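You operate a simulated robot arm through the tools that you are given. There is no shell and no other tool. Be economical: measure what you need, move in short steps, check, and stop when the job is done.

Carry out the task below with a simulated two-armed robot. There is one attempt and no reset: what you move stays moved.

JOB
Hold the cream bowl on the top of the dryer steady with one hand and put the blue detergent pod in it with the other.

Only the result counts: the job must be done as asked and must still hold three seconds after the hand-in. Knocking over, shifting, dropping, spilling or breaking anything else fails it.

ROBOT AND FRAMES
Two 7-joint arms with three-finger grippers on one trunk, on a base that drives. Base frame: it is fixed to the floor where the robot stands at the start and does not move with it; the origin is under the middle of the robot, x ahead of it, y to its left, z up. Units: m, degrees, N and s.
The left shoulder is at the start at [0.03, 0.124, 1.133], the right one opposite. With the tool pointing down near the work surface each hand reaches from about 0.1 to 0.78 m from the robot's upright axis, wherever it stands, measured 20 degrees to its own side. Payload 2.2 kg a hand.
The TCP of each hand is the grasp point between the finger pads, 0.028 m short of the fingertips. In the tool frame z runs along the fingers and y along their closing line. The gripper opens to 0.102 m. The gripper's body begins 0.071 m behind the TCP.
Orientation is that of the tool frame in the base frame, as [roll, pitch, yaw] about the fixed x, y, z axes, in that order (R = Rz(yaw) Ry(pitch) Rx(roll)). With the fingers straight down and closing along the base's y, the tool's x points along the base's -x, its y along +y and its z along -z.

CONTROLS
- The arms move only by the tool play_rows. It takes "left_deltas", "right_deltas" or both (then of equal length, played together; a hand with none holds still); each is a list of rows, each a list of 7 numbers: the opening, from 0 (shut) to 1 (fully open), then the shift along the tool's x, y, z in m, then the turn, a rotation vector about the tool's x, y, z in degrees. In form: [[gripper, x, y, z, ax, ay, az], ...]. A call has 1 to 20 rows; each row is the pose to reach, as a shift and turn from the pose commanded when the call began, along the tool's axes at that moment. Each row takes 0.2 s and may step no farther than 0.05 m and 8.6 degrees from the row before; otherwise, or with a gripper value out of range, the whole call is refused. A pose out of reach is approached as far as the arm can. The call stops where the force on the tool passes 40 N (or 10 N more than at its start, if that is more) or the arm is blocked; 0.2 s more then pass. Each finger halts on what it meets, pressing with about 40 N; the grip force reading is that of the motor and also rises with nothing between the fingers. The clock runs only during rows and for 0.2 s after the last one: add rows that repeat a pose to give the fingers time. The reply holds the time, the measured pose of the TCP, the force on the tool along the base axes, the opening and the grip force, in the units named above and with some noise, with the torque about the TCP (base axes, N m) and any sound that the robot's microphone picked up.
- Cameras (640 x 400 px; columns grow to the right, rows downward): "scene" is now at [0.0336, 0.0373, 1.8385]; the picture's right is [0.48, -0.88, 0.00], its down [-0.72, -0.40, -0.56] and it looks along [0.50, 0.27, -0.83] (base axes); focal length 273 px, centre (320, 200). "left" rides on the left gripper at [0.072, 0.038, -0.086] in its tool frame; the picture's right is [-0.47, 0.89, 0.00], its down [-0.60, -0.32, -0.73] and it looks along [-0.65, -0.34, 0.68] (tool axes); focal length 256 px, centre (320, 200). "right" rides on the right gripper at [0.069, 0.044, -0.086] in its tool frame; the picture's right is [-0.53, 0.85, 0.00], its down [-0.58, -0.36, -0.73] and it looks along [-0.62, -0.39, 0.68] (tool axes); focal length 256 px, centre (320, 200). There is no depth. A picture from a camera that has moved, and an enlarged one, comes with that camera's place and axes in the base frame and with its lens.
- capture(camera): a new picture of that camera. No time passes.
- move_column(by): slides the trunk up (or, below 0, down) by that many m; the arms and the scene camera ride with it, the base frame stays. It gives what a move gives, with no picture.
- drive_base(legs): drives the robot by 1 to 6 legs, each [ahead, left, turn to the left] in m, m and degrees, along the robot's own axes; the way and the turn of a leg run together, so that a leg with both is an arc; at most 1.5 m and 180 degrees a leg. The arms and the cameras ride along, it lands a little off, and it stops where it bumps. It gives what a move gives.
- turn_head(pan, tilt): turns the head with the scene camera to pan (to the left, within 143 degrees either way) and tilt (down, from -29 to 69), counted from straight ahead of the robot. It gives what a move gives.
- inspect(camera, box): a new picture of the part [left, top, right, bottom] of that camera's present view, enlarged. No time passes.
- sign_off(): hands the job in; it is judged then, once.

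Work in short steps. Places have to be worked out from the pictures, the camera data and where the tool is seen: move nearer, look again, correct. Check each grasp and each placing, and mend what went wrong. You have 120 turns and 108 pictures in all, those below and enlarged ones among them. Open the grippers and draw the arms clear of the work before you hand the job in, unless the task says otherwise; then end with one line.

The tools are called after ">>>" as name(argument=value, ...) on one line, values as JSON. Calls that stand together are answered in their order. play_rows: Moves the arms, as the interface text tells. Its arguments: {"type":"object","properties":{"left_deltas":{"type":"array","items":{"type":"array","items":{"type":"number"}}},"right_deltas":{"type":"array","items":{"type":"array","items":{"type":"number"}}}},"required":[]} The other tools are called the same way: move_column (by) slides the trunk up or down; drive_base (legs) drives the base; turn_head (pan, tilt) turns the head that bears the scene camera; capture (camera) takes a picture; inspect (camera, box) takes an enlarged picture of a part of a camera's view; sign_off () hands the job in.

At the start:

```text
time: 0.0
left_tcp_pos: [0.4152, 0.4733, 1.2055]
left_ee_rot: [180.0, 0.0, -180.0]
left_contact_force: [-0.5, 0.8, 0.4]
left_wrist_torque: [0.03, 0.0, 0.03]
left_gripper_width: 0.1019
left_grip_force: 0.0
right_tcp_pos: [0.3413, 0.0357, 1.1571]
right_ee_rot: [179.9, 0.0, 180.0]
right_contact_force: [0.1, 0.2, 0.3]
right_wrist_torque: [-0.02, 0.01, 0.01]
right_gripper_width: 0.1021
right_grip_force: 0.0
trunk travel left (down, up): [-0.375, 0.165]
robot x, y, heading: [0.0004, -0.0032, -0.1]
head pan, tilt: [28.7, 55.6]
```

scene: 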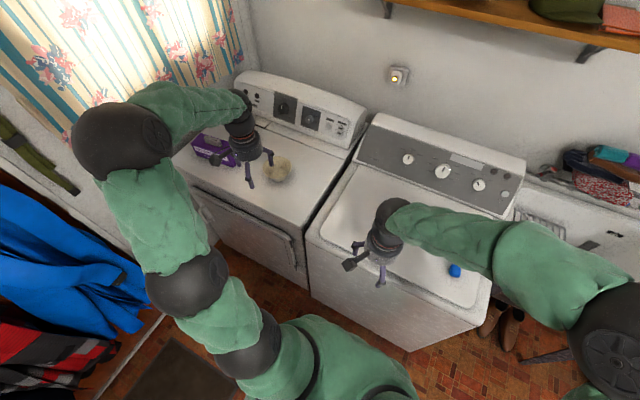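
right: 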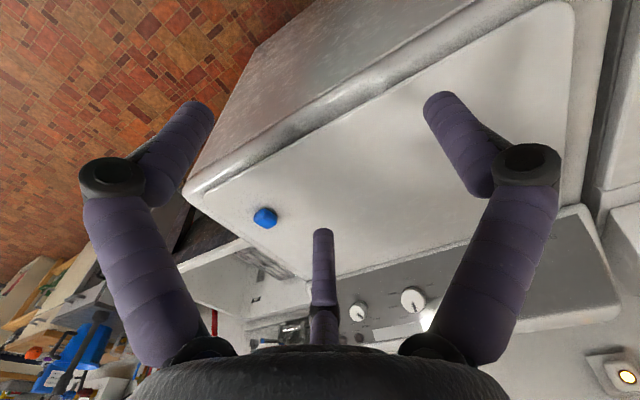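
left: 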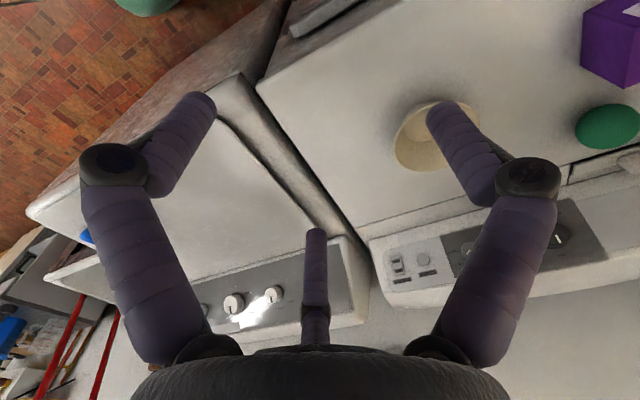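

I place the bowl near [0.61, 0.55, 0.96] and the pod near [0.53, -0.20, 0.95]. I'll look closer at both.

>>> inspect(camera="scene", box=[180, 110, 340, 210])

>>> inspect(camera="left", box=[360, 60, 520, 160])

>>> inspect(camera="right", box=[225, 190, 305, 240])

>>> inspect(camera="scene", box=[400, 235, 496, 295])

```text
4.00 times, centred on (260, 160) of scene
camera zoom: at [0.0336, 0.0373, 1.8385], right [0.48, -0.88, 0.0], down [-0.72, -0.4, -0.56], along [0.5, 0.27, -0.83], focal length 1093 px, centre (560, 360)
```

zoom: 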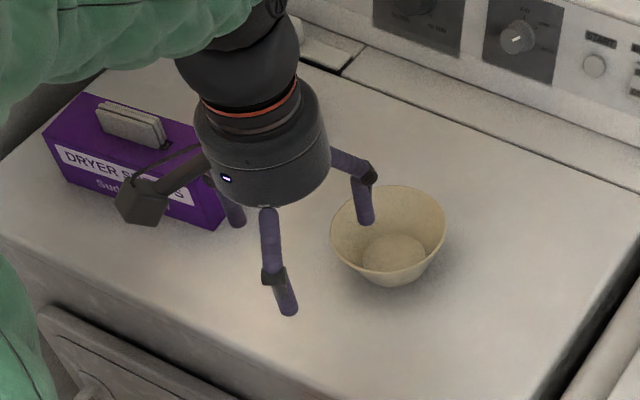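

```text
4.00 times, centred on (440, 110) of left
camera zoom: at [0.3431, 0.5115, 1.2914], right [0.47, 0.89, 0.0], down [0.6, -0.32, 0.73], along [0.65, -0.34, -0.68], focal length 1024 px, centre (-160, 560)
```

zoom: 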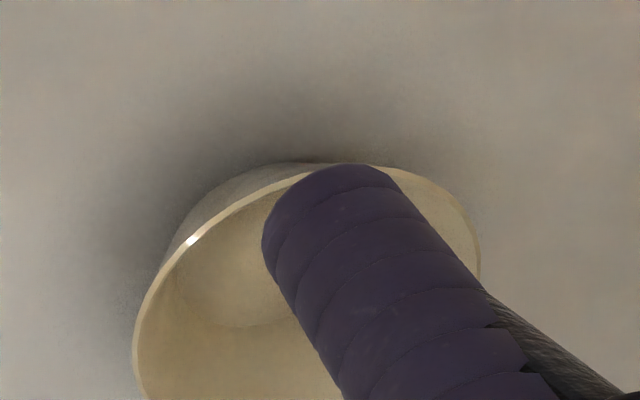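

```text
8.00 times, centred on (265, 215) of right
camera zoom: at [0.2716, 0.0785, 1.2447], right [0.53, 0.85, 0.0], down [0.58, -0.37, 0.73], along [0.62, -0.39, -0.68], focal length 2048 px, centre (760, 80)
```

zoom: 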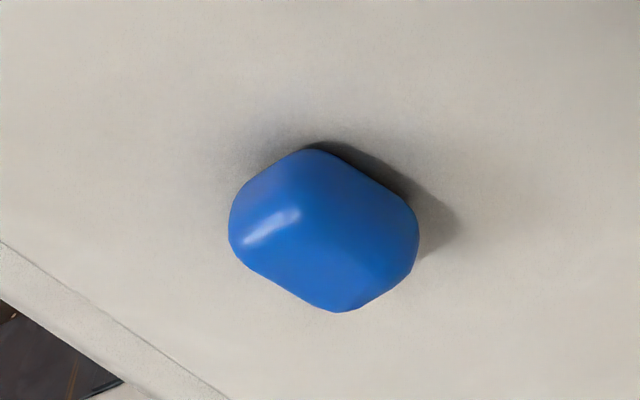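

```text
6.67 times, centred on (448, 265) of scene
camera zoom: at [0.0336, 0.0373, 1.8385], right [0.48, -0.88, 0.0], down [-0.72, -0.4, -0.56], along [0.5, 0.27, -0.83], focal length 1822 px, centre (-533, -233)
```

zoom: 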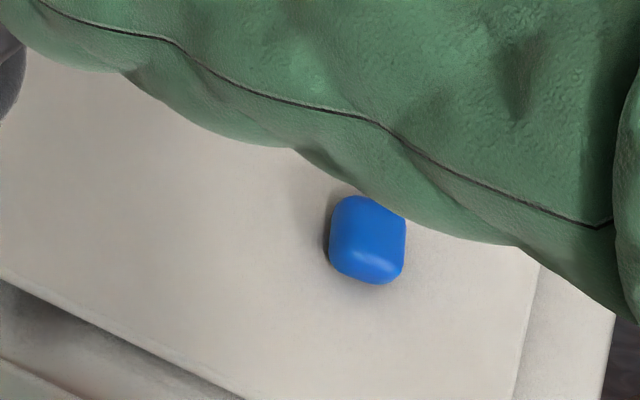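

The pod is about 4 cm wide at about [0.533, -0.205, 0.948]. The bowl is about 12 cm across, so the left hand will have to pinch its rim. I move the right hand above the pod and look again.

>>> play_rows(right_deltas=[[1, -0.024, -0.03, 0, 0, 0, 0], [1, -0.048, -0.06, 0, 0, 0, 0], [1, -0.072, -0.09, 0, 0, 0, 0], [1, -0.096, -0.12, 0, 0, 0, 0], [1, -0.12, -0.15, 0.01, 0, 0, 0], [1, -0.144, -0.18, 0.02, 0, 0, 0], [1, -0.168, -0.21, 0.03, 0, 0, 0], [1, -0.19, -0.24, 0.04, 0, 0, 0], [1, -0.19, -0.24, 0.06, 0, 0, 0]])

>>> capture(camera="right")

>>> capture(camera="scene")

```text
time: 2.0
left_tcp_pos: [0.4148, 0.4752, 1.2066]
left_ee_rot: [180.0, 0.0, -180.0]
left_contact_force: [-0.7, -0.3, -0.5]
left_wrist_torque: [0.0, -0.03, 0.04]
left_gripper_width: 0.1023
left_grip_force: 0.1
right_tcp_pos: [0.5261, -0.2036, 1.0977]
right_ee_rot: [179.9, 0.0, -179.9]
right_contact_force: [0.2, 0.2, 0.0]
right_wrist_torque: [-0.02, 0.01, 0.03]
right_gripper_width: 0.1022
right_grip_force: 0.0
trunk travel left (down, up): [-0.375, 0.165]
robot x, y, heading: [0.0013, -0.0013, 0.0]
head pan, tilt: [28.7, 55.6]
```

```text
100 pictures are left
camera right: at [0.4575, -0.1612, 1.1853], right [0.53, 0.85, 0.0], down [0.58, -0.37, 0.73], along [0.62, -0.39, -0.68], focal length 256 px, centre (320, 200)
```

right: 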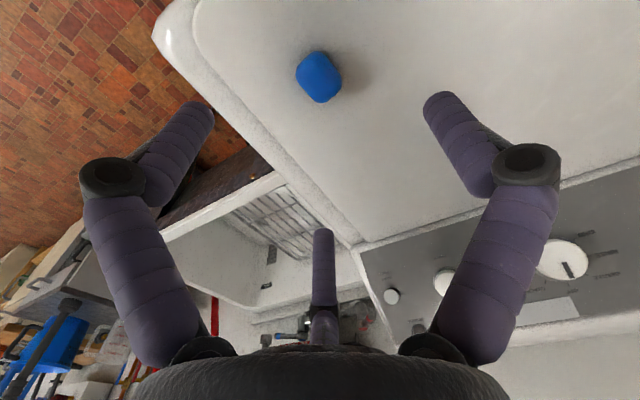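

```text
99 pictures are left
camera scene: at [0.0336, 0.0381, 1.8385], right [0.48, -0.88, 0.0], down [-0.72, -0.4, -0.56], along [0.5, 0.27, -0.83], focal length 273 px, centre (320, 200)
```

scene: 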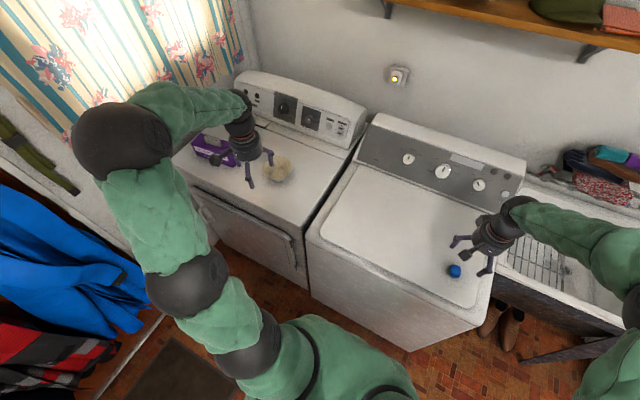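

The wrist view shows three finger-like parts, so I close the right gripper in the air to see how they really move.

>>> play_rows(right_deltas=[[0.3, 0, 0, 0, 0, 0, 0], [0.3, 0, 0, 0, 0, 0, 0], [0.3, 0, 0, 0, 0, 0, 0]])

>>> capture(camera="right")

>>> inspect(camera="scene", box=[400, 190, 560, 290])

```text
time: 2.8
left_tcp_pos: [0.4163, 0.4736, 1.2063]
left_ee_rot: [-179.9, 0.0, -179.9]
left_contact_force: [0.3, 0.3, 0.2]
left_wrist_torque: [-0.03, -0.03, 0.0]
left_gripper_width: 0.1021
left_grip_force: 0.1
right_tcp_pos: [0.5259, -0.2043, 1.0989]
right_ee_rot: [179.9, 0.1, -180.0]
right_contact_force: [0.4, -0.2, -0.9]
right_wrist_torque: [-0.05, 0.01, -0.02]
right_gripper_width: 0.0306
right_grip_force: 0.1
trunk travel left (down, up): [-0.375, 0.165]
robot x, y, heading: [-0.0012, 0.0023, 0.0]
head pan, tilt: [28.7, 55.6]
```

```text
98 pictures are left
camera right: at [0.4571, -0.1616, 1.1851], right [0.53, 0.85, 0.0], down [0.58, -0.37, 0.73], along [0.62, -0.39, -0.68], focal length 256 px, centre (320, 200)
```

right: 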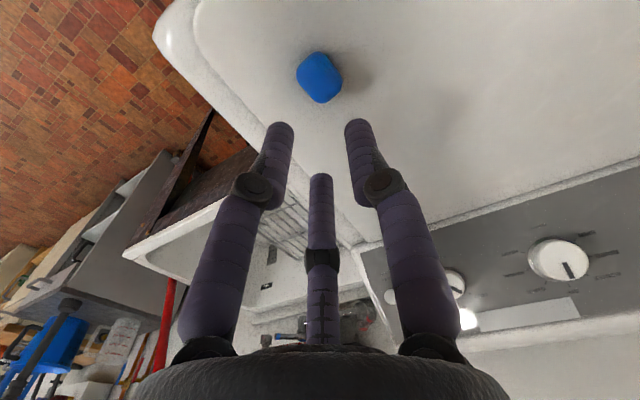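

```text
4.00 times, centred on (480, 240) of scene
camera zoom: at [0.0336, 0.0371, 1.8385], right [0.48, -0.88, 0.0], down [-0.72, -0.4, -0.56], along [0.5, 0.27, -0.83], focal length 1093 px, centre (-320, 40)
```

zoom: 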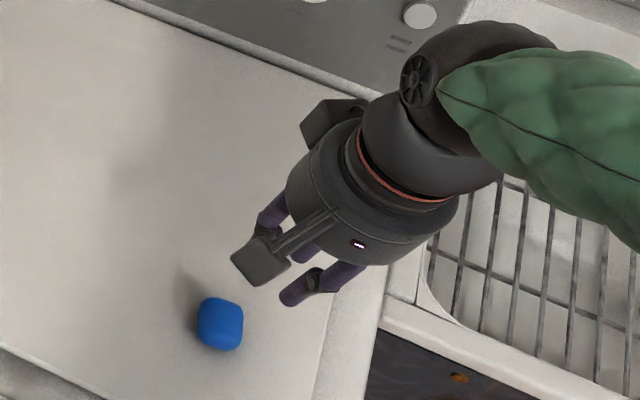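

The gripper has three fingers that close centrally, one at +y and two on the -y side. Refined pod position is [0.535, -0.210, ~0.947]. I reopen, centre over it, and come down partway.

>>> play_rows(right_deltas=[[0.8, -0.009, -0.006, 0, 0, 0, 0], [0.8, -0.009, -0.006, 0.02, 0, 0, 0], [0.8, -0.009, -0.006, 0.05, 0, 0, 0], [0.8, -0.009, -0.006, 0.08, 0, 0, 0], [0.8, -0.009, -0.006, 0.11, 0, 0, 0]])

>>> capture(camera="right")

>>> inspect(camera="scene", box=[400, 210, 560, 310])

```text
time: 4.0
left_tcp_pos: [0.4163, 0.4731, 1.2056]
left_ee_rot: [-179.9, 0.0, 180.0]
left_contact_force: [0.6, 0.4, -0.2]
left_wrist_torque: [0.02, -0.01, 0.01]
left_gripper_width: 0.1024
left_grip_force: 0.0
right_tcp_pos: [0.5395, -0.2065, 0.9853]
right_ee_rot: [179.8, 0.0, -180.0]
right_contact_force: [1.0, -0.5, 0.0]
right_wrist_torque: [0.03, 0.01, -0.01]
right_gripper_width: 0.0816
right_grip_force: 0.2
trunk travel left (down, up): [-0.375, 0.165]
robot x, y, heading: [0.0024, 0.0002, 0.2]
head pan, tilt: [28.7, 55.6]
```

```text
96 pictures are left
camera right: at [0.4711, -0.1644, 1.0725], right [0.53, 0.85, 0.0], down [0.58, -0.37, 0.73], along [0.62, -0.39, -0.68], focal length 256 px, centre (320, 200)
```

right: 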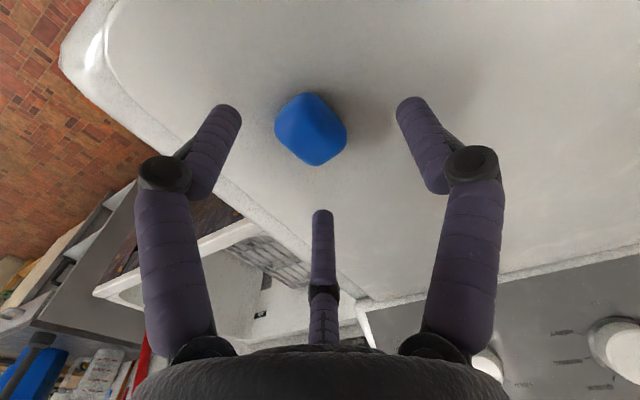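

```text
4.00 times, centred on (480, 260) of scene
camera zoom: at [0.0343, 0.037, 1.8385], right [0.48, -0.88, 0.0], down [-0.72, -0.4, -0.56], along [0.49, 0.27, -0.83], focal length 1093 px, centre (-320, -40)
```

zoom: 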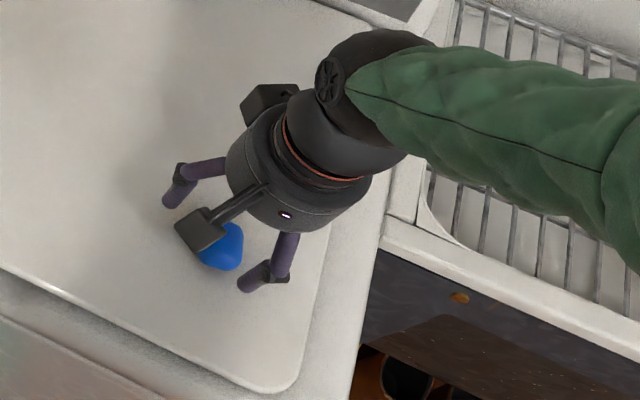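

The pod sits at about [0.534, -0.209]. I correct by 5 mm, lower 2 cm, and look before closing.

>>> play_rows(right_deltas=[[0.8, 0.005, -0.002, 0.008, 0, 0, 0], [0.8, 0.005, -0.002, 0.015, 0, 0, 0], [0.8, 0.005, -0.002, 0.02, 0, 0, 0]])

>>> capture(camera="right")

```text
time: 4.8
left_tcp_pos: [0.4159, 0.474, 1.206]
left_ee_rot: [180.0, 0.0, -180.0]
left_contact_force: [-0.3, 0.4, 0.5]
left_wrist_torque: [-0.01, 0.01, 0.0]
left_gripper_width: 0.102
left_grip_force: 0.1
right_tcp_pos: [0.5361, -0.2111, 0.9655]
right_ee_rot: [179.9, 0.0, 180.0]
right_contact_force: [0.6, 0.3, 0.1]
right_wrist_torque: [0.02, 0.0, -0.04]
right_gripper_width: 0.0813
right_grip_force: 0.0
trunk travel left (down, up): [-0.375, 0.165]
robot x, y, heading: [-0.0047, 0.0024, 0.2]
head pan, tilt: [28.7, 55.6]
```

```text
94 pictures are left
camera right: at [0.4663, -0.1687, 1.0532], right [0.53, 0.85, 0.0], down [0.58, -0.37, 0.73], along [0.62, -0.39, -0.68], focal length 256 px, centre (320, 200)
```

right: 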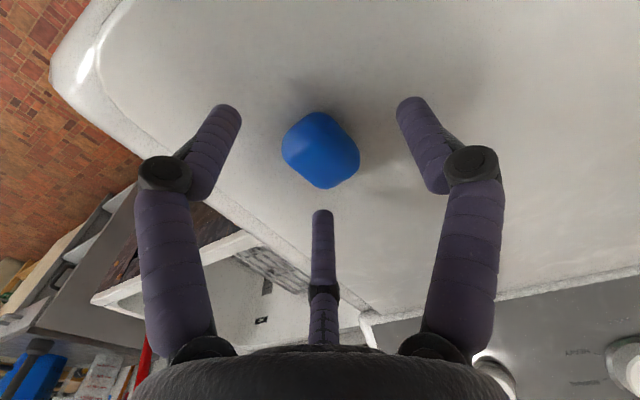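

The pod is between the fingers. I lower another 1 cm, watching the force.

>>> play_rows(right_deltas=[[0.8, 0.003, 0.001, 0.005, 0, 0, 0], [0.8, 0.003, 0.001, 0.01, 0, 0, 0]])

>>> capture(camera="right")

```text
time: 5.4
left_tcp_pos: [0.4151, 0.4732, 1.2054]
left_ee_rot: [-179.9, 0.0, -179.9]
left_contact_force: [0.7, -0.1, -0.1]
left_wrist_torque: [-0.02, 0.02, -0.01]
left_gripper_width: 0.1021
left_grip_force: 0.1
right_tcp_pos: [0.5322, -0.2113, 0.9569]
right_ee_rot: [179.9, -0.1, -180.0]
right_contact_force: [-0.3, 0.2, -0.2]
right_wrist_torque: [0.02, -0.02, -0.02]
right_gripper_width: 0.0815
right_grip_force: 0.0
trunk travel left (down, up): [-0.375, 0.165]
robot x, y, heading: [0.001, 0.001, -0.0]
head pan, tilt: [28.7, 55.6]
```

```text
93 pictures are left
camera right: at [0.4635, -0.1689, 1.0439], right [0.53, 0.85, 0.0], down [0.58, -0.36, 0.73], along [0.62, -0.39, -0.68], focal length 256 px, centre (320, 200)
```

right: 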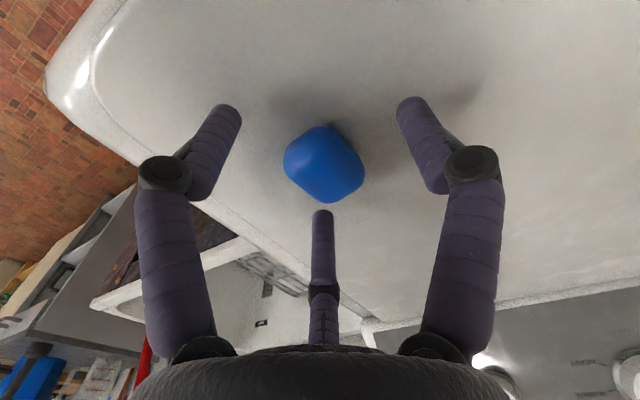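

No contact yet and the fingertips are near the surface at 0.929. I close slowly on the pod.

>>> play_rows(right_deltas=[[0.6, 0, 0, 0, 0, 0, 0], [0.45, 0, 0, 0, 0, 0, 0], [0.35, 0, 0, 0, 0, 0, 0], [0.3, 0, 0, 0, 0, 0, 0], [0.3, 0, 0, 0, 0, 0, 0]])

>>> capture(camera="right")

```text
time: 6.6
left_tcp_pos: [0.4155, 0.4737, 1.2066]
left_ee_rot: [-180.0, 0.0, 180.0]
left_contact_force: [0.5, 0.1, 0.3]
left_wrist_torque: [-0.01, 0.05, 0.02]
left_gripper_width: 0.1019
left_grip_force: 0.0
right_tcp_pos: [0.5329, -0.2109, 0.9562]
right_ee_rot: [179.9, 0.0, -180.0]
right_contact_force: [0.0, -0.5, 1.9]
right_wrist_torque: [0.0, 0.01, -0.01]
right_gripper_width: 0.0405
right_grip_force: 40.0
trunk travel left (down, up): [-0.375, 0.165]
robot x, y, heading: [-0.0029, -0.0019, -0.2]
head pan, tilt: [28.7, 55.6]
```

```text
92 pictures are left
camera right: at [0.4633, -0.1686, 1.0441], right [0.53, 0.85, 0.0], down [0.58, -0.37, 0.73], along [0.62, -0.39, -0.68], focal length 256 px, centre (320, 200)
```

right: 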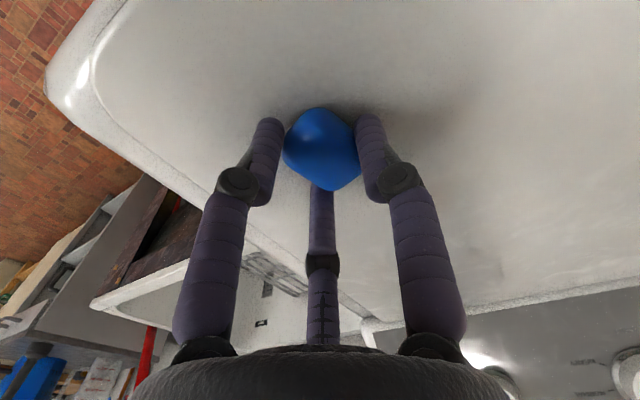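

The pod is gripped at 40 mm width with 40 N. I lift it slowly and check.

>>> play_rows(right_deltas=[[0.3, 0, 0, -0.01, 0, 0, 0], [0.3, 0, 0, -0.03, 0, 0, 0], [0.3, 0, 0, -0.06, 0, 0, 0], [0.3, 0, 0, -0.09, 0, 0, 0], [0.3, 0, 0, -0.12, 0, 0, 0], [0.3, 0, 0, -0.15, 0, 0, 0], [0.3, 0, 0, -0.18, 0, 0, 0], [0.3, 0, 0, -0.21, 0, 0, 0]])

>>> capture(camera="right")

>>> turn_head(pan=60, tilt=60)

>>> capture(camera="scene")

```text
time: 8.4
left_tcp_pos: [0.4141, 0.4741, 1.2049]
left_ee_rot: [179.9, 0.2, -180.0]
left_contact_force: [-0.2, 0.3, 0.0]
left_wrist_torque: [0.0, 0.0, 0.01]
left_gripper_width: 0.102
left_grip_force: 0.1
right_tcp_pos: [0.5309, -0.2104, 1.1677]
right_ee_rot: [179.9, 0.0, 180.0]
right_contact_force: [0.7, -0.5, 1.1]
right_wrist_torque: [-0.02, 0.01, 0.02]
right_gripper_width: 0.0398
right_grip_force: 40.5
trunk travel left (down, up): [-0.375, 0.165]
robot x, y, heading: [-0.0018, 0.0017, -0.1]
head pan, tilt: [28.7, 55.6]
```

```text
91 pictures are left
camera right: at [0.4621, -0.1674, 1.2547], right [0.53, 0.85, 0.0], down [0.58, -0.37, 0.73], along [0.62, -0.39, -0.68], focal length 256 px, centre (320, 200)
```

right: 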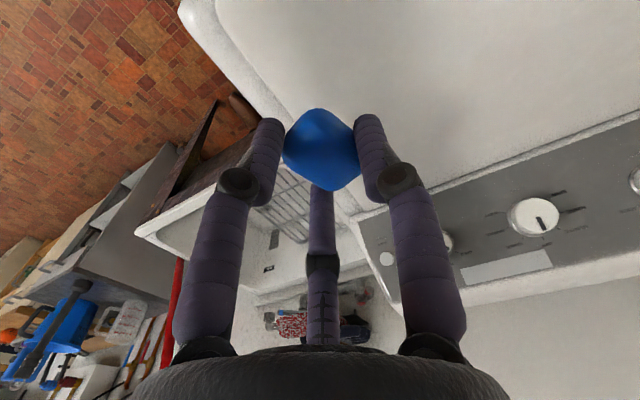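

```text
time: 9.4
left_tcp_pos: [0.4145, 0.4735, 1.2062]
left_ee_rot: [180.0, -0.1, 180.0]
left_contact_force: [-0.3, 0.4, -0.2]
left_wrist_torque: [0.03, 0.0, -0.01]
left_gripper_width: 0.102
left_grip_force: 0.1
right_tcp_pos: [0.5312, -0.2098, 1.1669]
right_ee_rot: [179.8, 0.0, 179.9]
right_contact_force: [-0.8, 0.4, 0.3]
right_wrist_torque: [-0.01, 0.02, -0.01]
right_gripper_width: 0.0399
right_grip_force: 40.2
trunk travel left (down, up): [-0.375, 0.165]
robot x, y, heading: [-0.0009, -0.0009, 0.0]
head pan, tilt: [60.0, 60.0]
```

```text
90 pictures are left
camera scene: at [0.0042, 0.0607, 1.8333], right [0.87, -0.5, 0.0], down [-0.43, -0.75, -0.5], along [0.25, 0.43, -0.87], focal length 273 px, centre (320, 200)
```

scene: 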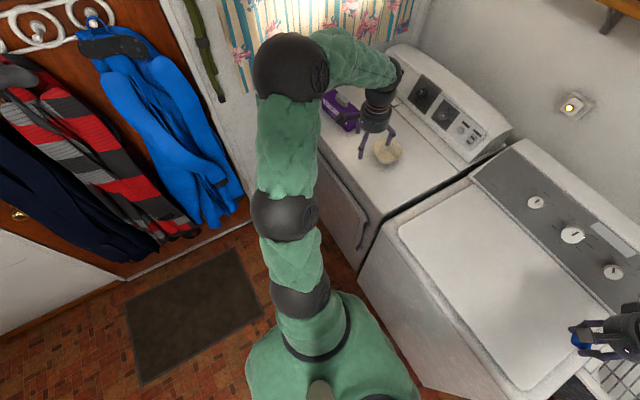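

The pod is held securely and the floor to the left is clear. Before driving, I swing the left hand inward and yaw both hands. The left turns -90° so its single finger points ahead, and the right turns -115° so its camera faces away from the left hand.

>>> play_rows(left_deltas=[[1, 0, -0.01, 0, 0, 0, 8.2], [1, 0, -0.03, 0, 0, 0, 16.4], [1, 0, -0.05, 0, 0, 0, 24.6], [1, 0, -0.07, 0, 0, 0, 32.8], [1, 0, -0.09, 0, 0, 0, 41], [1, 0, -0.11, 0, 0, 0, 49.2], [1, 0, -0.13, 0, 0, 0, 57.4], [1, 0, -0.15, 0, 0, 0, 65.6], [1, 0, -0.15, 0, 0, 0, 73.8], [1, 0, -0.15, 0, 0, 0, 82], [1, 0, -0.15, 0, 0, 0, 90], [1, 0, -0.15, 0, 0, 0, 90], [1, 0, -0.15, 0, 0, 0, 90], [1, 0, -0.15, 0, 0, 0, 90]], right_deltas=[[0.3, 0.01, 0, 0, 0, 0, 8.2], [0.3, 0.02, 0, 0, 0, 0, 16.4], [0.3, 0.03, 0, 0, 0, 0, 24.6], [0.3, 0.04, 0, 0, 0, 0, 32.8], [0.3, 0.05, 0, 0, 0, 0, 41], [0.3, 0.06, 0, 0, 0, 0, 49.2], [0.3, 0.07, 0, 0, 0, 0, 57.4], [0.3, 0.08, 0, 0, 0, 0, 65.6], [0.3, 0.08, 0, 0, 0, 0, 73.8], [0.3, 0.08, 0, 0, 0, 0, 82], [0.3, 0.08, 0, 0, 0, 0, 90.2], [0.3, 0.08, 0, 0, 0, 0, 98.4], [0.3, 0.08, 0, 0, 0, 0, 106.6], [0.3, 0.08, 0, 0, 0, 0, 115]])

>>> capture(camera="scene")

```text
time: 12.4
left_tcp_pos: [0.4156, 0.3236, 1.2058]
left_ee_rot: [-179.9, 0.0, 90.0]
left_contact_force: [-0.1, 0.9, 0.0]
left_wrist_torque: [0.02, 0.01, 0.01]
left_gripper_width: 0.102
left_grip_force: 0.0
right_tcp_pos: [0.4523, -0.2106, 1.1661]
right_ee_rot: [-179.9, -0.1, 64.9]
right_contact_force: [-0.2, 0.8, -0.1]
right_wrist_torque: [0.01, 0.01, -0.03]
right_gripper_width: 0.0396
right_grip_force: 39.7
trunk travel left (down, up): [-0.375, 0.165]
robot x, y, heading: [-0.0025, 0.0006, -0.0]
head pan, tilt: [60.0, 60.0]
```

```text
89 pictures are left
camera scene: at [0.0043, 0.0608, 1.8332], right [0.87, -0.5, 0.0], down [-0.43, -0.75, -0.5], along [0.25, 0.43, -0.87], focal length 273 px, centre (320, 200)
```

scene: 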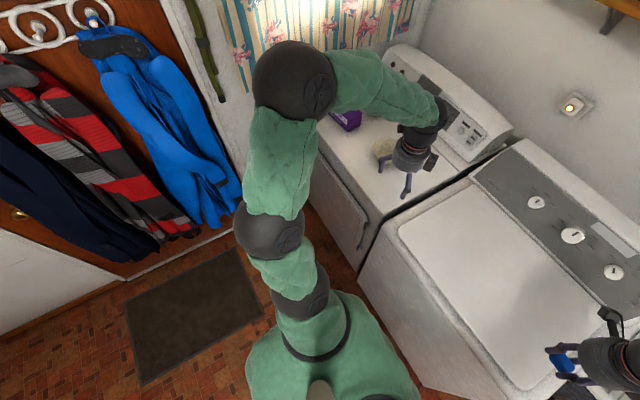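

Both turns worked and the arms have clearance. I drive left 0.4 m in two legs.

>>> drive_base(legs=[[0, 0.2, 0], [0, 0.2, 0]])

>>> turn_head(pan=15, tilt=55)

>>> capture(camera="scene")

>>> capture(camera="left")

>>> capture(camera="right")

```text
time: 15.2
left_tcp_pos: [0.43, 0.7087, 1.2053]
left_ee_rot: [-179.8, -0.2, 90.5]
left_contact_force: [-0.1, 0.4, -1.4]
left_wrist_torque: [0.0, -0.09, 0.03]
left_gripper_width: 0.102
left_grip_force: 0.1
right_tcp_pos: [0.4724, 0.1752, 1.1656]
right_ee_rot: [-179.6, -0.2, 65.6]
right_contact_force: [1.3, 1.4, -0.1]
right_wrist_torque: [-0.04, 0.15, -0.03]
right_gripper_width: 0.0396
right_grip_force: 39.9
trunk travel left (down, up): [-0.375, 0.165]
robot x, y, heading: [0.017, 0.3842, 0.7]
head pan, tilt: [60.0, 60.0]
```

```text
time: 16.3
left_tcp_pos: [0.4177, 0.712, 1.2076]
left_ee_rot: [179.6, 0.0, 90.7]
left_contact_force: [-1.0, -0.3, 0.4]
left_wrist_torque: [0.02, -0.01, 0.02]
left_gripper_width: 0.1019
left_grip_force: 0.2
right_tcp_pos: [0.4608, 0.176, 1.1707]
right_ee_rot: [179.7, -0.4, 65.8]
right_contact_force: [0.5, 0.1, -0.2]
right_wrist_torque: [0.01, 0.01, -0.02]
right_gripper_width: 0.0393
right_grip_force: 39.6
trunk travel left (down, up): [-0.375, 0.165]
robot x, y, heading: [0.016, 0.3828, 0.7]
head pan, tilt: [15.0, 55.0]
```

```text
88 pictures are left
camera scene: at [0.0718, 0.4046, 1.8407], right [0.27, -0.96, 0.0], down [-0.79, -0.22, -0.57], along [0.54, 0.16, -0.82], focal length 273 px, centre (320, 200)
```

scene: 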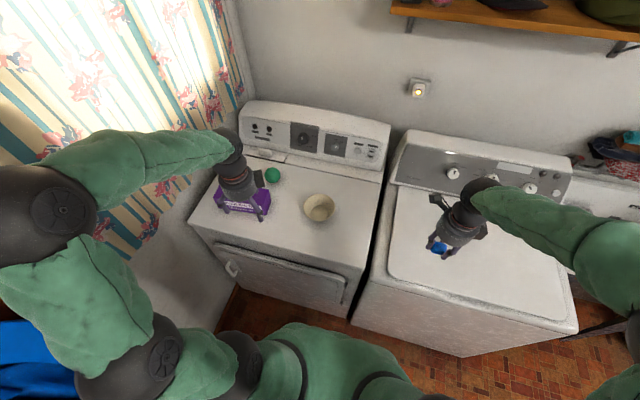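

```text
87 pictures are left
camera left: at [0.4548, 0.7837, 1.2943], right [0.89, -0.46, 0.01], down [-0.32, -0.61, 0.73], along [-0.33, -0.65, -0.69], focal length 256 px, centre (320, 200)
```

left: 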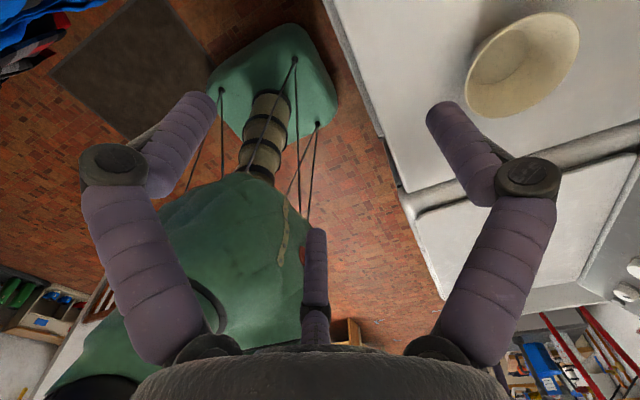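

```text
86 pictures are left
camera right: at [0.5287, 0.221, 1.2578], right [0.55, -0.83, 0.0], down [-0.57, -0.38, 0.73], along [-0.61, -0.4, -0.69], focal length 256 px, centre (320, 200)
```

right: 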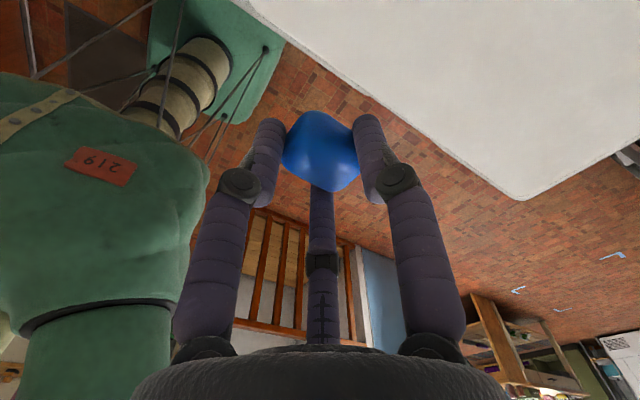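

The bowl is now in clear view, so I zoom in to locate its rim.

>>> inspect(camera="scene", box=[272, 177, 368, 237])

>>> inspect(camera="left", box=[440, 0, 600, 130])

```text
6.67 times, centred on (320, 207) of scene
camera zoom: at [0.0718, 0.4046, 1.8407], right [0.27, -0.96, 0.0], down [-0.79, -0.22, -0.57], along [0.54, 0.16, -0.82], focal length 1822 px, centre (320, 153)
```

zoom: 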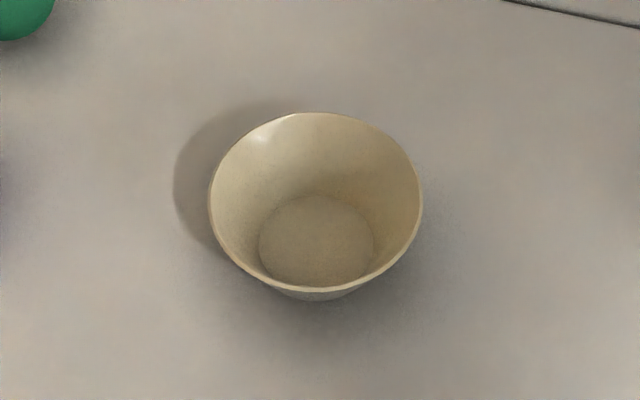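

```text
3.08 times, centred on (520, 65) of left
camera zoom: at [0.4548, 0.7837, 1.2943], right [0.89, -0.46, 0.01], down [-0.32, -0.61, 0.73], along [-0.33, -0.65, -0.69], focal length 788 px, centre (-295, 615)
```

zoom: 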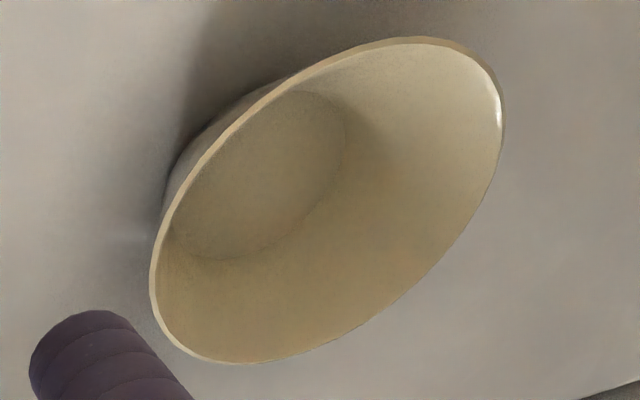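

Rim centre is around [0.62, 0.56, ~0.96] with a diameter of about 0.123. I move the left hand closer on the near side to measure it better.

>>> play_rows(left_deltas=[[1, -0.02, 0.02, 0.02, 0, 0, 0], [1, -0.04, 0.04, 0.04, 0, 0, 0], [1, -0.06, 0.06, 0.055, 0, 0, 0], [1, -0.08, 0.07, 0.07, 0, 0, 0], [1, -0.1, 0.08, 0.085, 0, 0, 0], [1, -0.1, 0.08, 0.085, 0, 0, 0]])

>>> capture(camera="left")

>>> inspect(camera="scene", box=[240, 160, 400, 260])

```text
time: 17.7
left_tcp_pos: [0.5021, 0.6144, 1.1235]
left_ee_rot: [179.5, -0.1, 90.7]
left_contact_force: [-0.2, 0.1, 0.0]
left_wrist_torque: [0.0, 0.0, 0.0]
left_gripper_width: 0.1023
left_grip_force: 0.1
right_tcp_pos: [0.4599, 0.1795, 1.1708]
right_ee_rot: [179.6, -0.3, 65.7]
right_contact_force: [-0.8, 0.4, 0.4]
right_wrist_torque: [0.02, -0.04, 0.05]
right_gripper_width: 0.0394
right_grip_force: 40.9
trunk travel left (down, up): [-0.375, 0.165]
robot x, y, heading: [0.0105, 0.3835, 0.4]
head pan, tilt: [15.0, 55.0]
```

```text
83 pictures are left
camera left: at [0.5385, 0.6867, 1.2102], right [0.89, -0.46, 0.01], down [-0.32, -0.61, 0.73], along [-0.33, -0.65, -0.69], focal length 256 px, centre (320, 200)
```

left: 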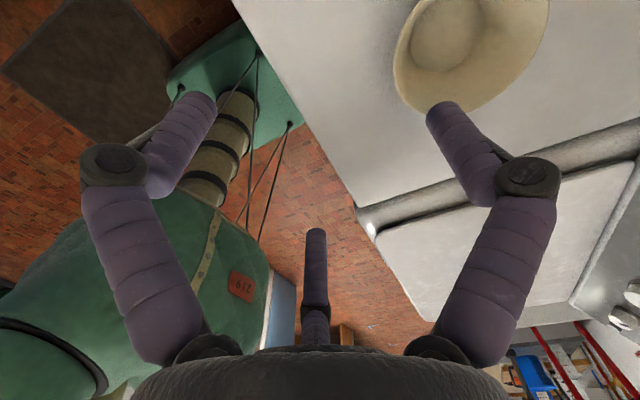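

```text
4.00 times, centred on (320, 210) of scene
camera zoom: at [0.0701, 0.4055, 1.8407], right [0.27, -0.96, 0.0], down [-0.79, -0.22, -0.57], along [0.54, 0.16, -0.82], focal length 1093 px, centre (320, 160)
```

zoom: 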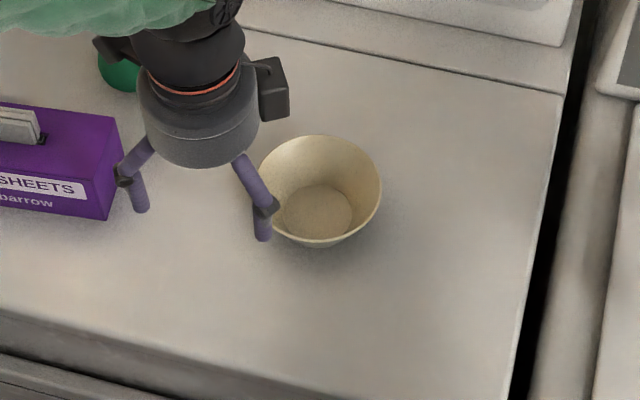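

The scene zoom shows the left hand just near-left of the bowl. I tilt it 25° to match the bowl wall and bring it above the near rim, partly closed.

>>> play_rows(left_deltas=[[0.8, -0.012, 0.004, 0.01, -6.3, 0, 0], [0.7, -0.025, 0.009, 0.02, -12.5, 0, 0], [0.6, -0.037, 0.014, 0.03, -18.8, 0, 0], [0.6, -0.05, 0.018, 0.043, -25, 0, 0], [0.6, -0.05, 0.018, 0.043, -25, 0, 0]])

>>> capture(camera="left")

>>> inspect(camera="scene", box=[240, 160, 400, 260])

```text
time: 18.9
left_tcp_pos: [0.5196, 0.5632, 1.0817]
left_ee_rot: [154.5, 0.0, 90.7]
left_contact_force: [0.3, 0.1, 0.5]
left_wrist_torque: [-0.01, 0.0, 0.0]
left_gripper_width: 0.0611
left_grip_force: 0.2
right_tcp_pos: [0.4597, 0.1775, 1.1709]
right_ee_rot: [179.7, -0.3, 65.7]
right_contact_force: [-0.3, 0.7, -0.2]
right_wrist_torque: [0.02, 0.03, 0.02]
right_gripper_width: 0.0392
right_grip_force: 40.2
trunk travel left (down, up): [-0.375, 0.165]
robot x, y, heading: [0.0157, 0.3834, 0.6]
head pan, tilt: [15.0, 55.0]
```

```text
81 pictures are left
camera left: at [0.5158, 0.6355, 1.1755], right [0.8, -0.46, 0.38], down [-0.59, -0.61, 0.52], along [-0.01, -0.65, -0.76], focal length 256 px, centre (320, 200)
```

left: 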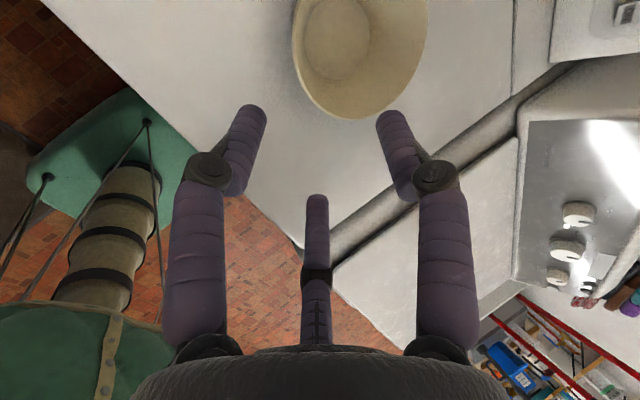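

```text
4.00 times, centred on (320, 210) of scene
camera zoom: at [0.0714, 0.4054, 1.8407], right [0.27, -0.96, 0.0], down [-0.79, -0.22, -0.57], along [0.54, 0.16, -0.82], focal length 1093 px, centre (320, 160)
```

zoom: 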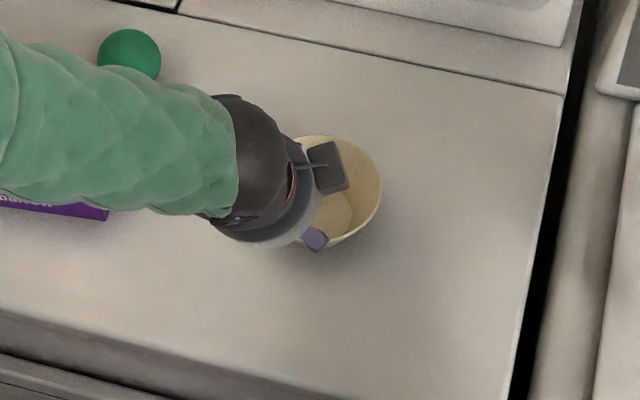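

The bowl axis works out at [0.617, 0.561], rim about 0.957, dryer top about 0.91. I line up with the near rim and descend along the finger axis, stopping about 4 cm short.

>>> play_rows(left_deltas=[[0.6, -0.002, -0.02, 0.0, 0, 0, 0], [0.6, -0.002, -0.02, 0.03, 0, 0, 0], [0.6, -0.002, -0.02, 0.06, 0, 0, 0], [0.6, -0.002, -0.02, 0.085, 0, 0, 0], [0.6, -0.002, -0.02, 0.085, 0, 0, 0]])

>>> capture(camera="left")

>>> inspect(camera="scene", box=[240, 160, 400, 260])

```text
time: 20.1
left_tcp_pos: [0.537, 0.5618, 0.9965]
left_ee_rot: [154.6, 0.0, 90.6]
left_contact_force: [0.7, 0.3, 0.2]
left_wrist_torque: [0.01, 0.0, 0.03]
left_gripper_width: 0.0615
left_grip_force: 0.0
right_tcp_pos: [0.4601, 0.177, 1.1704]
right_ee_rot: [179.7, -0.3, 65.5]
right_contact_force: [-0.2, 0.2, 0.3]
right_wrist_torque: [0.0, -0.01, 0.0]
right_gripper_width: 0.0391
right_grip_force: 39.7
trunk travel left (down, up): [-0.375, 0.165]
robot x, y, heading: [0.0148, 0.3861, 0.7]
head pan, tilt: [15.0, 55.0]
```

```text
79 pictures are left
camera left: at [0.5336, 0.6335, 1.0896], right [0.8, -0.46, 0.38], down [-0.59, -0.61, 0.52], along [-0.01, -0.65, -0.76], focal length 256 px, centre (320, 200)
```

left: 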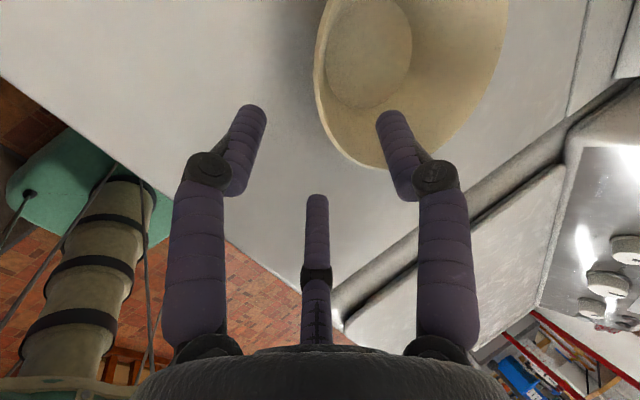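

```text
4.00 times, centred on (320, 210) of scene
camera zoom: at [0.0703, 0.4051, 1.8407], right [0.27, -0.96, 0.0], down [-0.79, -0.22, -0.57], along [0.54, 0.16, -0.82], focal length 1093 px, centre (320, 160)
```

zoom: 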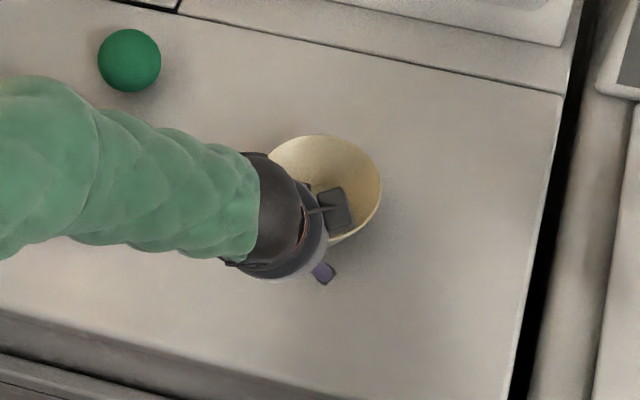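

The alignment checks out: the inner finger is over the bowl and the two outer ones are outside. I descend the last 3.8 cm in small steps.

>>> play_rows(left_deltas=[[0.6, 0, 0, 0.012, 0, 0, 0], [0.6, 0, 0, 0.024, 0, 0, 0], [0.6, 0, 0, 0.032, 0, 0, 0], [0.6, 0, 0, 0.037, 0, 0, 0]])

>>> capture(camera="left")

>>> inspect(camera="scene", box=[272, 177, 368, 237])

```text
time: 21.1
left_tcp_pos: [0.5526, 0.5605, 0.9613]
left_ee_rot: [154.7, 0.1, 90.6]
left_contact_force: [0.1, -0.4, -0.6]
left_wrist_torque: [0.01, 0.0, -0.01]
left_gripper_width: 0.061
left_grip_force: 0.0
right_tcp_pos: [0.459, 0.1776, 1.1694]
right_ee_rot: [179.7, -0.3, 65.7]
right_contact_force: [-0.7, 0.0, -0.6]
right_wrist_torque: [0.02, 0.0, 0.05]
right_gripper_width: 0.0391
right_grip_force: 39.8
trunk travel left (down, up): [-0.375, 0.165]
robot x, y, heading: [0.0157, 0.3837, 0.6]
head pan, tilt: [15.0, 55.0]
```

```text
77 pictures are left
camera left: at [0.5482, 0.6329, 1.0553], right [0.8, -0.46, 0.38], down [-0.59, -0.61, 0.52], along [-0.01, -0.65, -0.76], focal length 256 px, centre (320, 200)
```

left: 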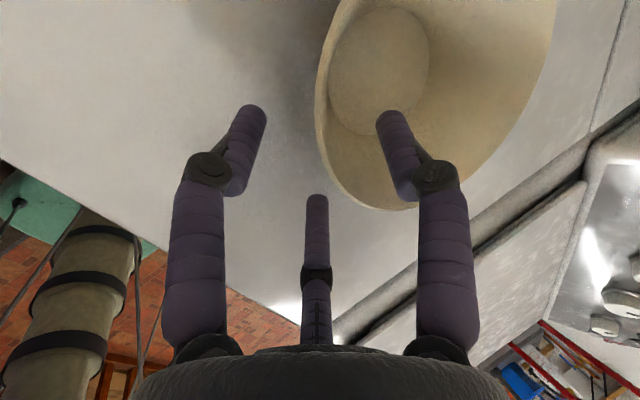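

```text
6.67 times, centred on (320, 207) of scene
camera zoom: at [0.0707, 0.4051, 1.8407], right [0.27, -0.96, 0.0], down [-0.79, -0.22, -0.57], along [0.54, 0.16, -0.82], focal length 1822 px, centre (320, 153)
```

zoom: 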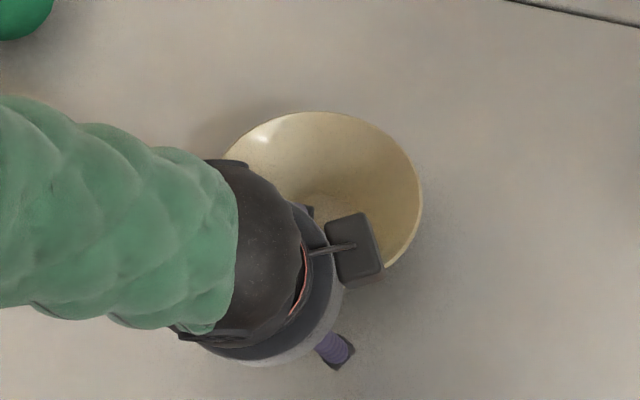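

The rim runs through the grasp point and no force shows. I close gradually.

>>> play_rows(left_deltas=[[0.5, 0, 0, 0, 0, 0, 0], [0.4, 0, 0, 0, 0, 0, 0], [0.3, 0, 0, 0, 0, 0, 0], [0.25, 0, 0, 0, 0, 0, 0], [0.25, 0, 0, 0, 0, 0, 0]])

>>> capture(camera="left")

>>> inspect(camera="scene", box=[272, 177, 368, 237])

```text
time: 22.3
left_tcp_pos: [0.5516, 0.5602, 0.9618]
left_ee_rot: [154.6, 0.1, 90.6]
left_contact_force: [0.7, -0.1, -0.6]
left_wrist_torque: [0.0, -0.02, -0.01]
left_gripper_width: 0.0255
left_grip_force: 0.0
right_tcp_pos: [0.4584, 0.1773, 1.17]
right_ee_rot: [179.7, -0.3, 65.6]
right_contact_force: [0.4, 0.1, -0.5]
right_wrist_torque: [-0.05, 0.0, 0.02]
right_gripper_width: 0.0387
right_grip_force: 39.4
trunk travel left (down, up): [-0.375, 0.165]
robot x, y, heading: [0.0155, 0.3848, 0.5]
head pan, tilt: [15.0, 55.0]
```

```text
75 pictures are left
camera left: at [0.5483, 0.633, 1.0557], right [0.8, -0.46, 0.38], down [-0.59, -0.61, 0.52], along [-0.01, -0.65, -0.76], focal length 256 px, centre (320, 200)
```

left: 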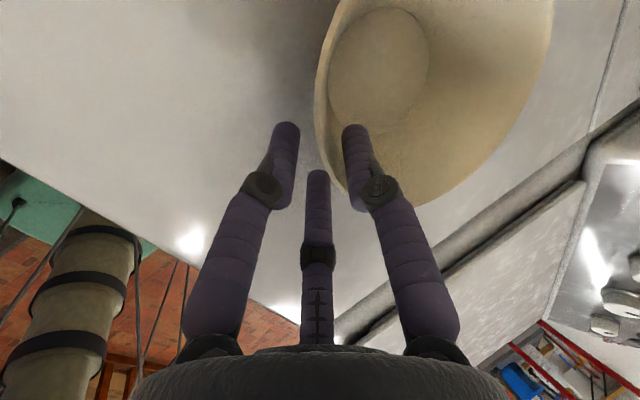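

```text
6.67 times, centred on (320, 207) of scene
camera zoom: at [0.0706, 0.405, 1.8407], right [0.27, -0.96, 0.0], down [-0.79, -0.22, -0.57], along [0.54, 0.16, -0.82], focal length 1822 px, centre (320, 153)
```

zoom: 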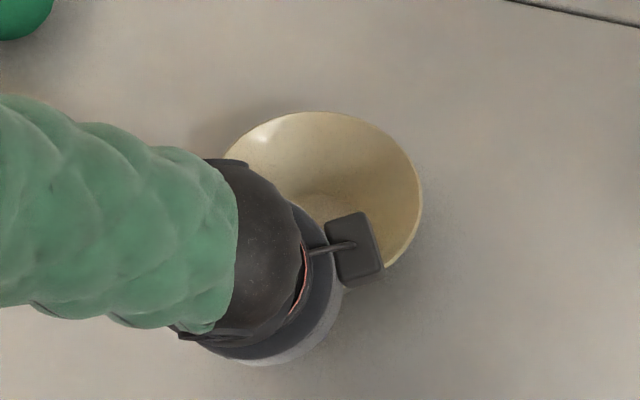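

The bowl wall is now between the fingers with no push yet. I continue closing until it grips.

>>> play_rows(left_deltas=[[0.2, 0, 0, 0, 0, 0, 0], [0.15, 0, 0, 0, 0, 0, 0], [0.1, 0, 0, 0, 0, 0, 0], [0.05, 0, 0, 0, 0, 0, 0], [0.0, 0, 0, 0, 0, 0, 0], [0.0, 0, 0, 0, 0, 0, 0]])

>>> capture(camera="left")

>>> inspect(camera="scene", box=[272, 177, 368, 237])

```text
time: 23.7
left_tcp_pos: [0.5512, 0.561, 0.962]
left_ee_rot: [154.4, 0.0, 90.6]
left_contact_force: [-0.1, 1.3, 4.5]
left_wrist_torque: [-0.17, -0.2, 0.09]
left_gripper_width: 0.0077
left_grip_force: 35.4
right_tcp_pos: [0.4592, 0.1785, 1.17]
right_ee_rot: [179.6, -0.2, 65.6]
right_contact_force: [-0.3, 0.1, -0.5]
right_wrist_torque: [0.0, -0.03, 0.0]
right_gripper_width: 0.0389
right_grip_force: 39.6
trunk travel left (down, up): [-0.375, 0.165]
robot x, y, heading: [0.0135, 0.3905, 0.5]
head pan, tilt: [15.0, 55.0]
```

```text
73 pictures are left
camera left: at [0.5482, 0.6331, 1.0561], right [0.8, -0.46, 0.38], down [-0.59, -0.61, 0.52], along [-0.01, -0.65, -0.76], focal length 256 px, centre (320, 200)
```

left: 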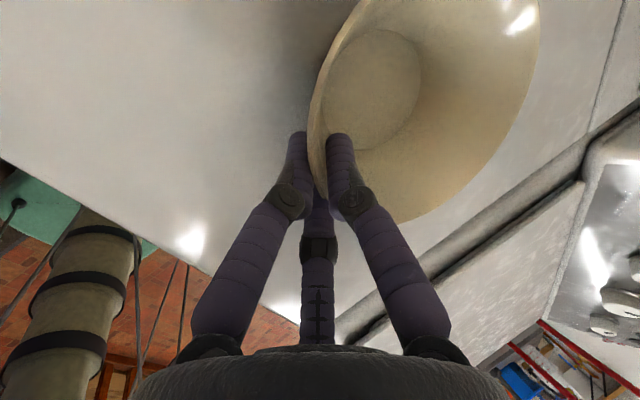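

```text
6.67 times, centred on (320, 207) of scene
camera zoom: at [0.0701, 0.4051, 1.8407], right [0.27, -0.96, 0.0], down [-0.79, -0.22, -0.57], along [0.54, 0.16, -0.82], focal length 1822 px, centre (320, 153)
```

zoom: 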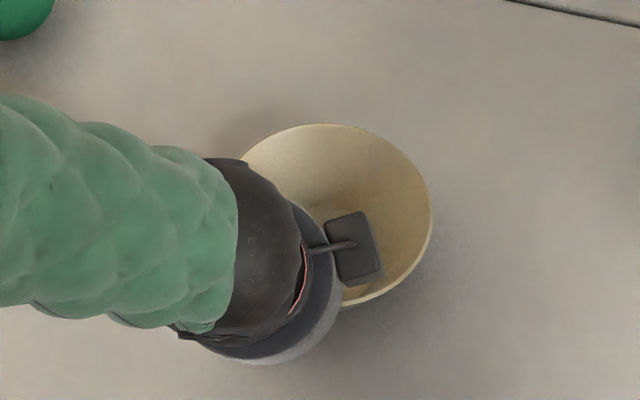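

The bowl is gripped at the near rim with 35 N; it slid about 8 mm toward the robot and now centres near [0.610, 0.555]. I bring the right hand forward and then toward the bowl, leaned 15° forward to clear the left hand, and stop partway to look.

>>> play_rows(right_deltas=[[0.3, 0.017, 0.0375, 0, 4.5, -2.1, 0], [0.3, 0.034, 0.075, 0, 9, -4.2, 0], [0.3, 0.051, 0.1125, 0, 13.7, -6.2, 0], [0.3, 0.068, 0.15, 0, 13.7, -6.2, 0], [0.3, 0.106, 0.133, 0, 13.7, -6.2, 0], [0.3, 0.144, 0.116, 0, 13.7, -6.2, 0], [0.3, 0.182, 0.098, 0, 13.7, -6.2, 0], [0.3, 0.22, 0.081, 0, 13.7, -6.2, 0], [0.3, 0.258, 0.064, 0, 13.7, -6.2, 0], [0.3, 0.296, 0.047, 0, 13.7, -6.2, 0], [0.3, 0.296, 0.047, 0, 13.7, -6.2, 0]])

>>> capture(camera="scene")

>>> capture(camera="right")

```text
time: 26.1
left_tcp_pos: [0.5517, 0.5608, 0.962]
left_ee_rot: [154.5, -0.1, 90.6]
left_contact_force: [0.3, -1.2, 5.9]
left_wrist_torque: [-0.34, -0.21, -0.03]
left_gripper_width: 0.0077
left_grip_force: 35.7
right_tcp_pos: [0.6241, 0.4268, 1.1705]
right_ee_rot: [-166.7, 5.7, 66.4]
right_contact_force: [-0.8, -0.7, 0.0]
right_wrist_torque: [0.02, -0.04, -0.03]
right_gripper_width: 0.0388
right_grip_force: 39.7
trunk travel left (down, up): [-0.375, 0.165]
robot x, y, heading: [0.0148, 0.3841, 0.5]
head pan, tilt: [15.0, 55.0]
```

```text
71 pictures are left
camera scene: at [0.0702, 0.4043, 1.8407], right [0.27, -0.96, 0.0], down [-0.79, -0.22, -0.57], along [0.54, 0.16, -0.82], focal length 273 px, centre (320, 200)
```

scene: 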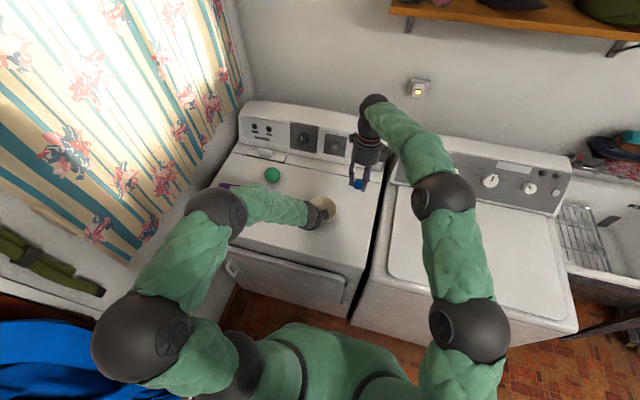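

```text
70 pictures are left
camera right: at [0.7123, 0.4702, 1.237], right [0.53, -0.84, -0.14], down [-0.37, -0.38, 0.85], along [-0.76, -0.4, -0.51], focal length 256 px, centre (320, 200)
```

right: 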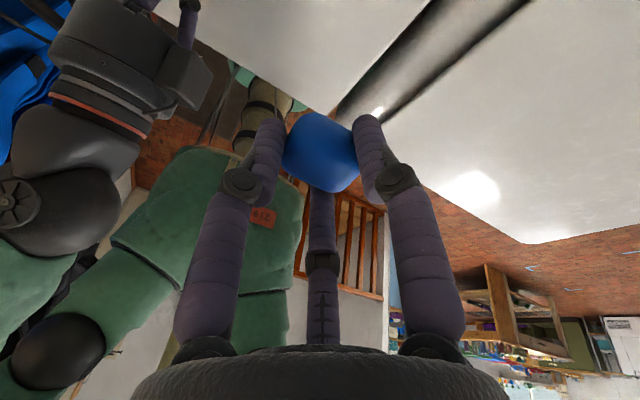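

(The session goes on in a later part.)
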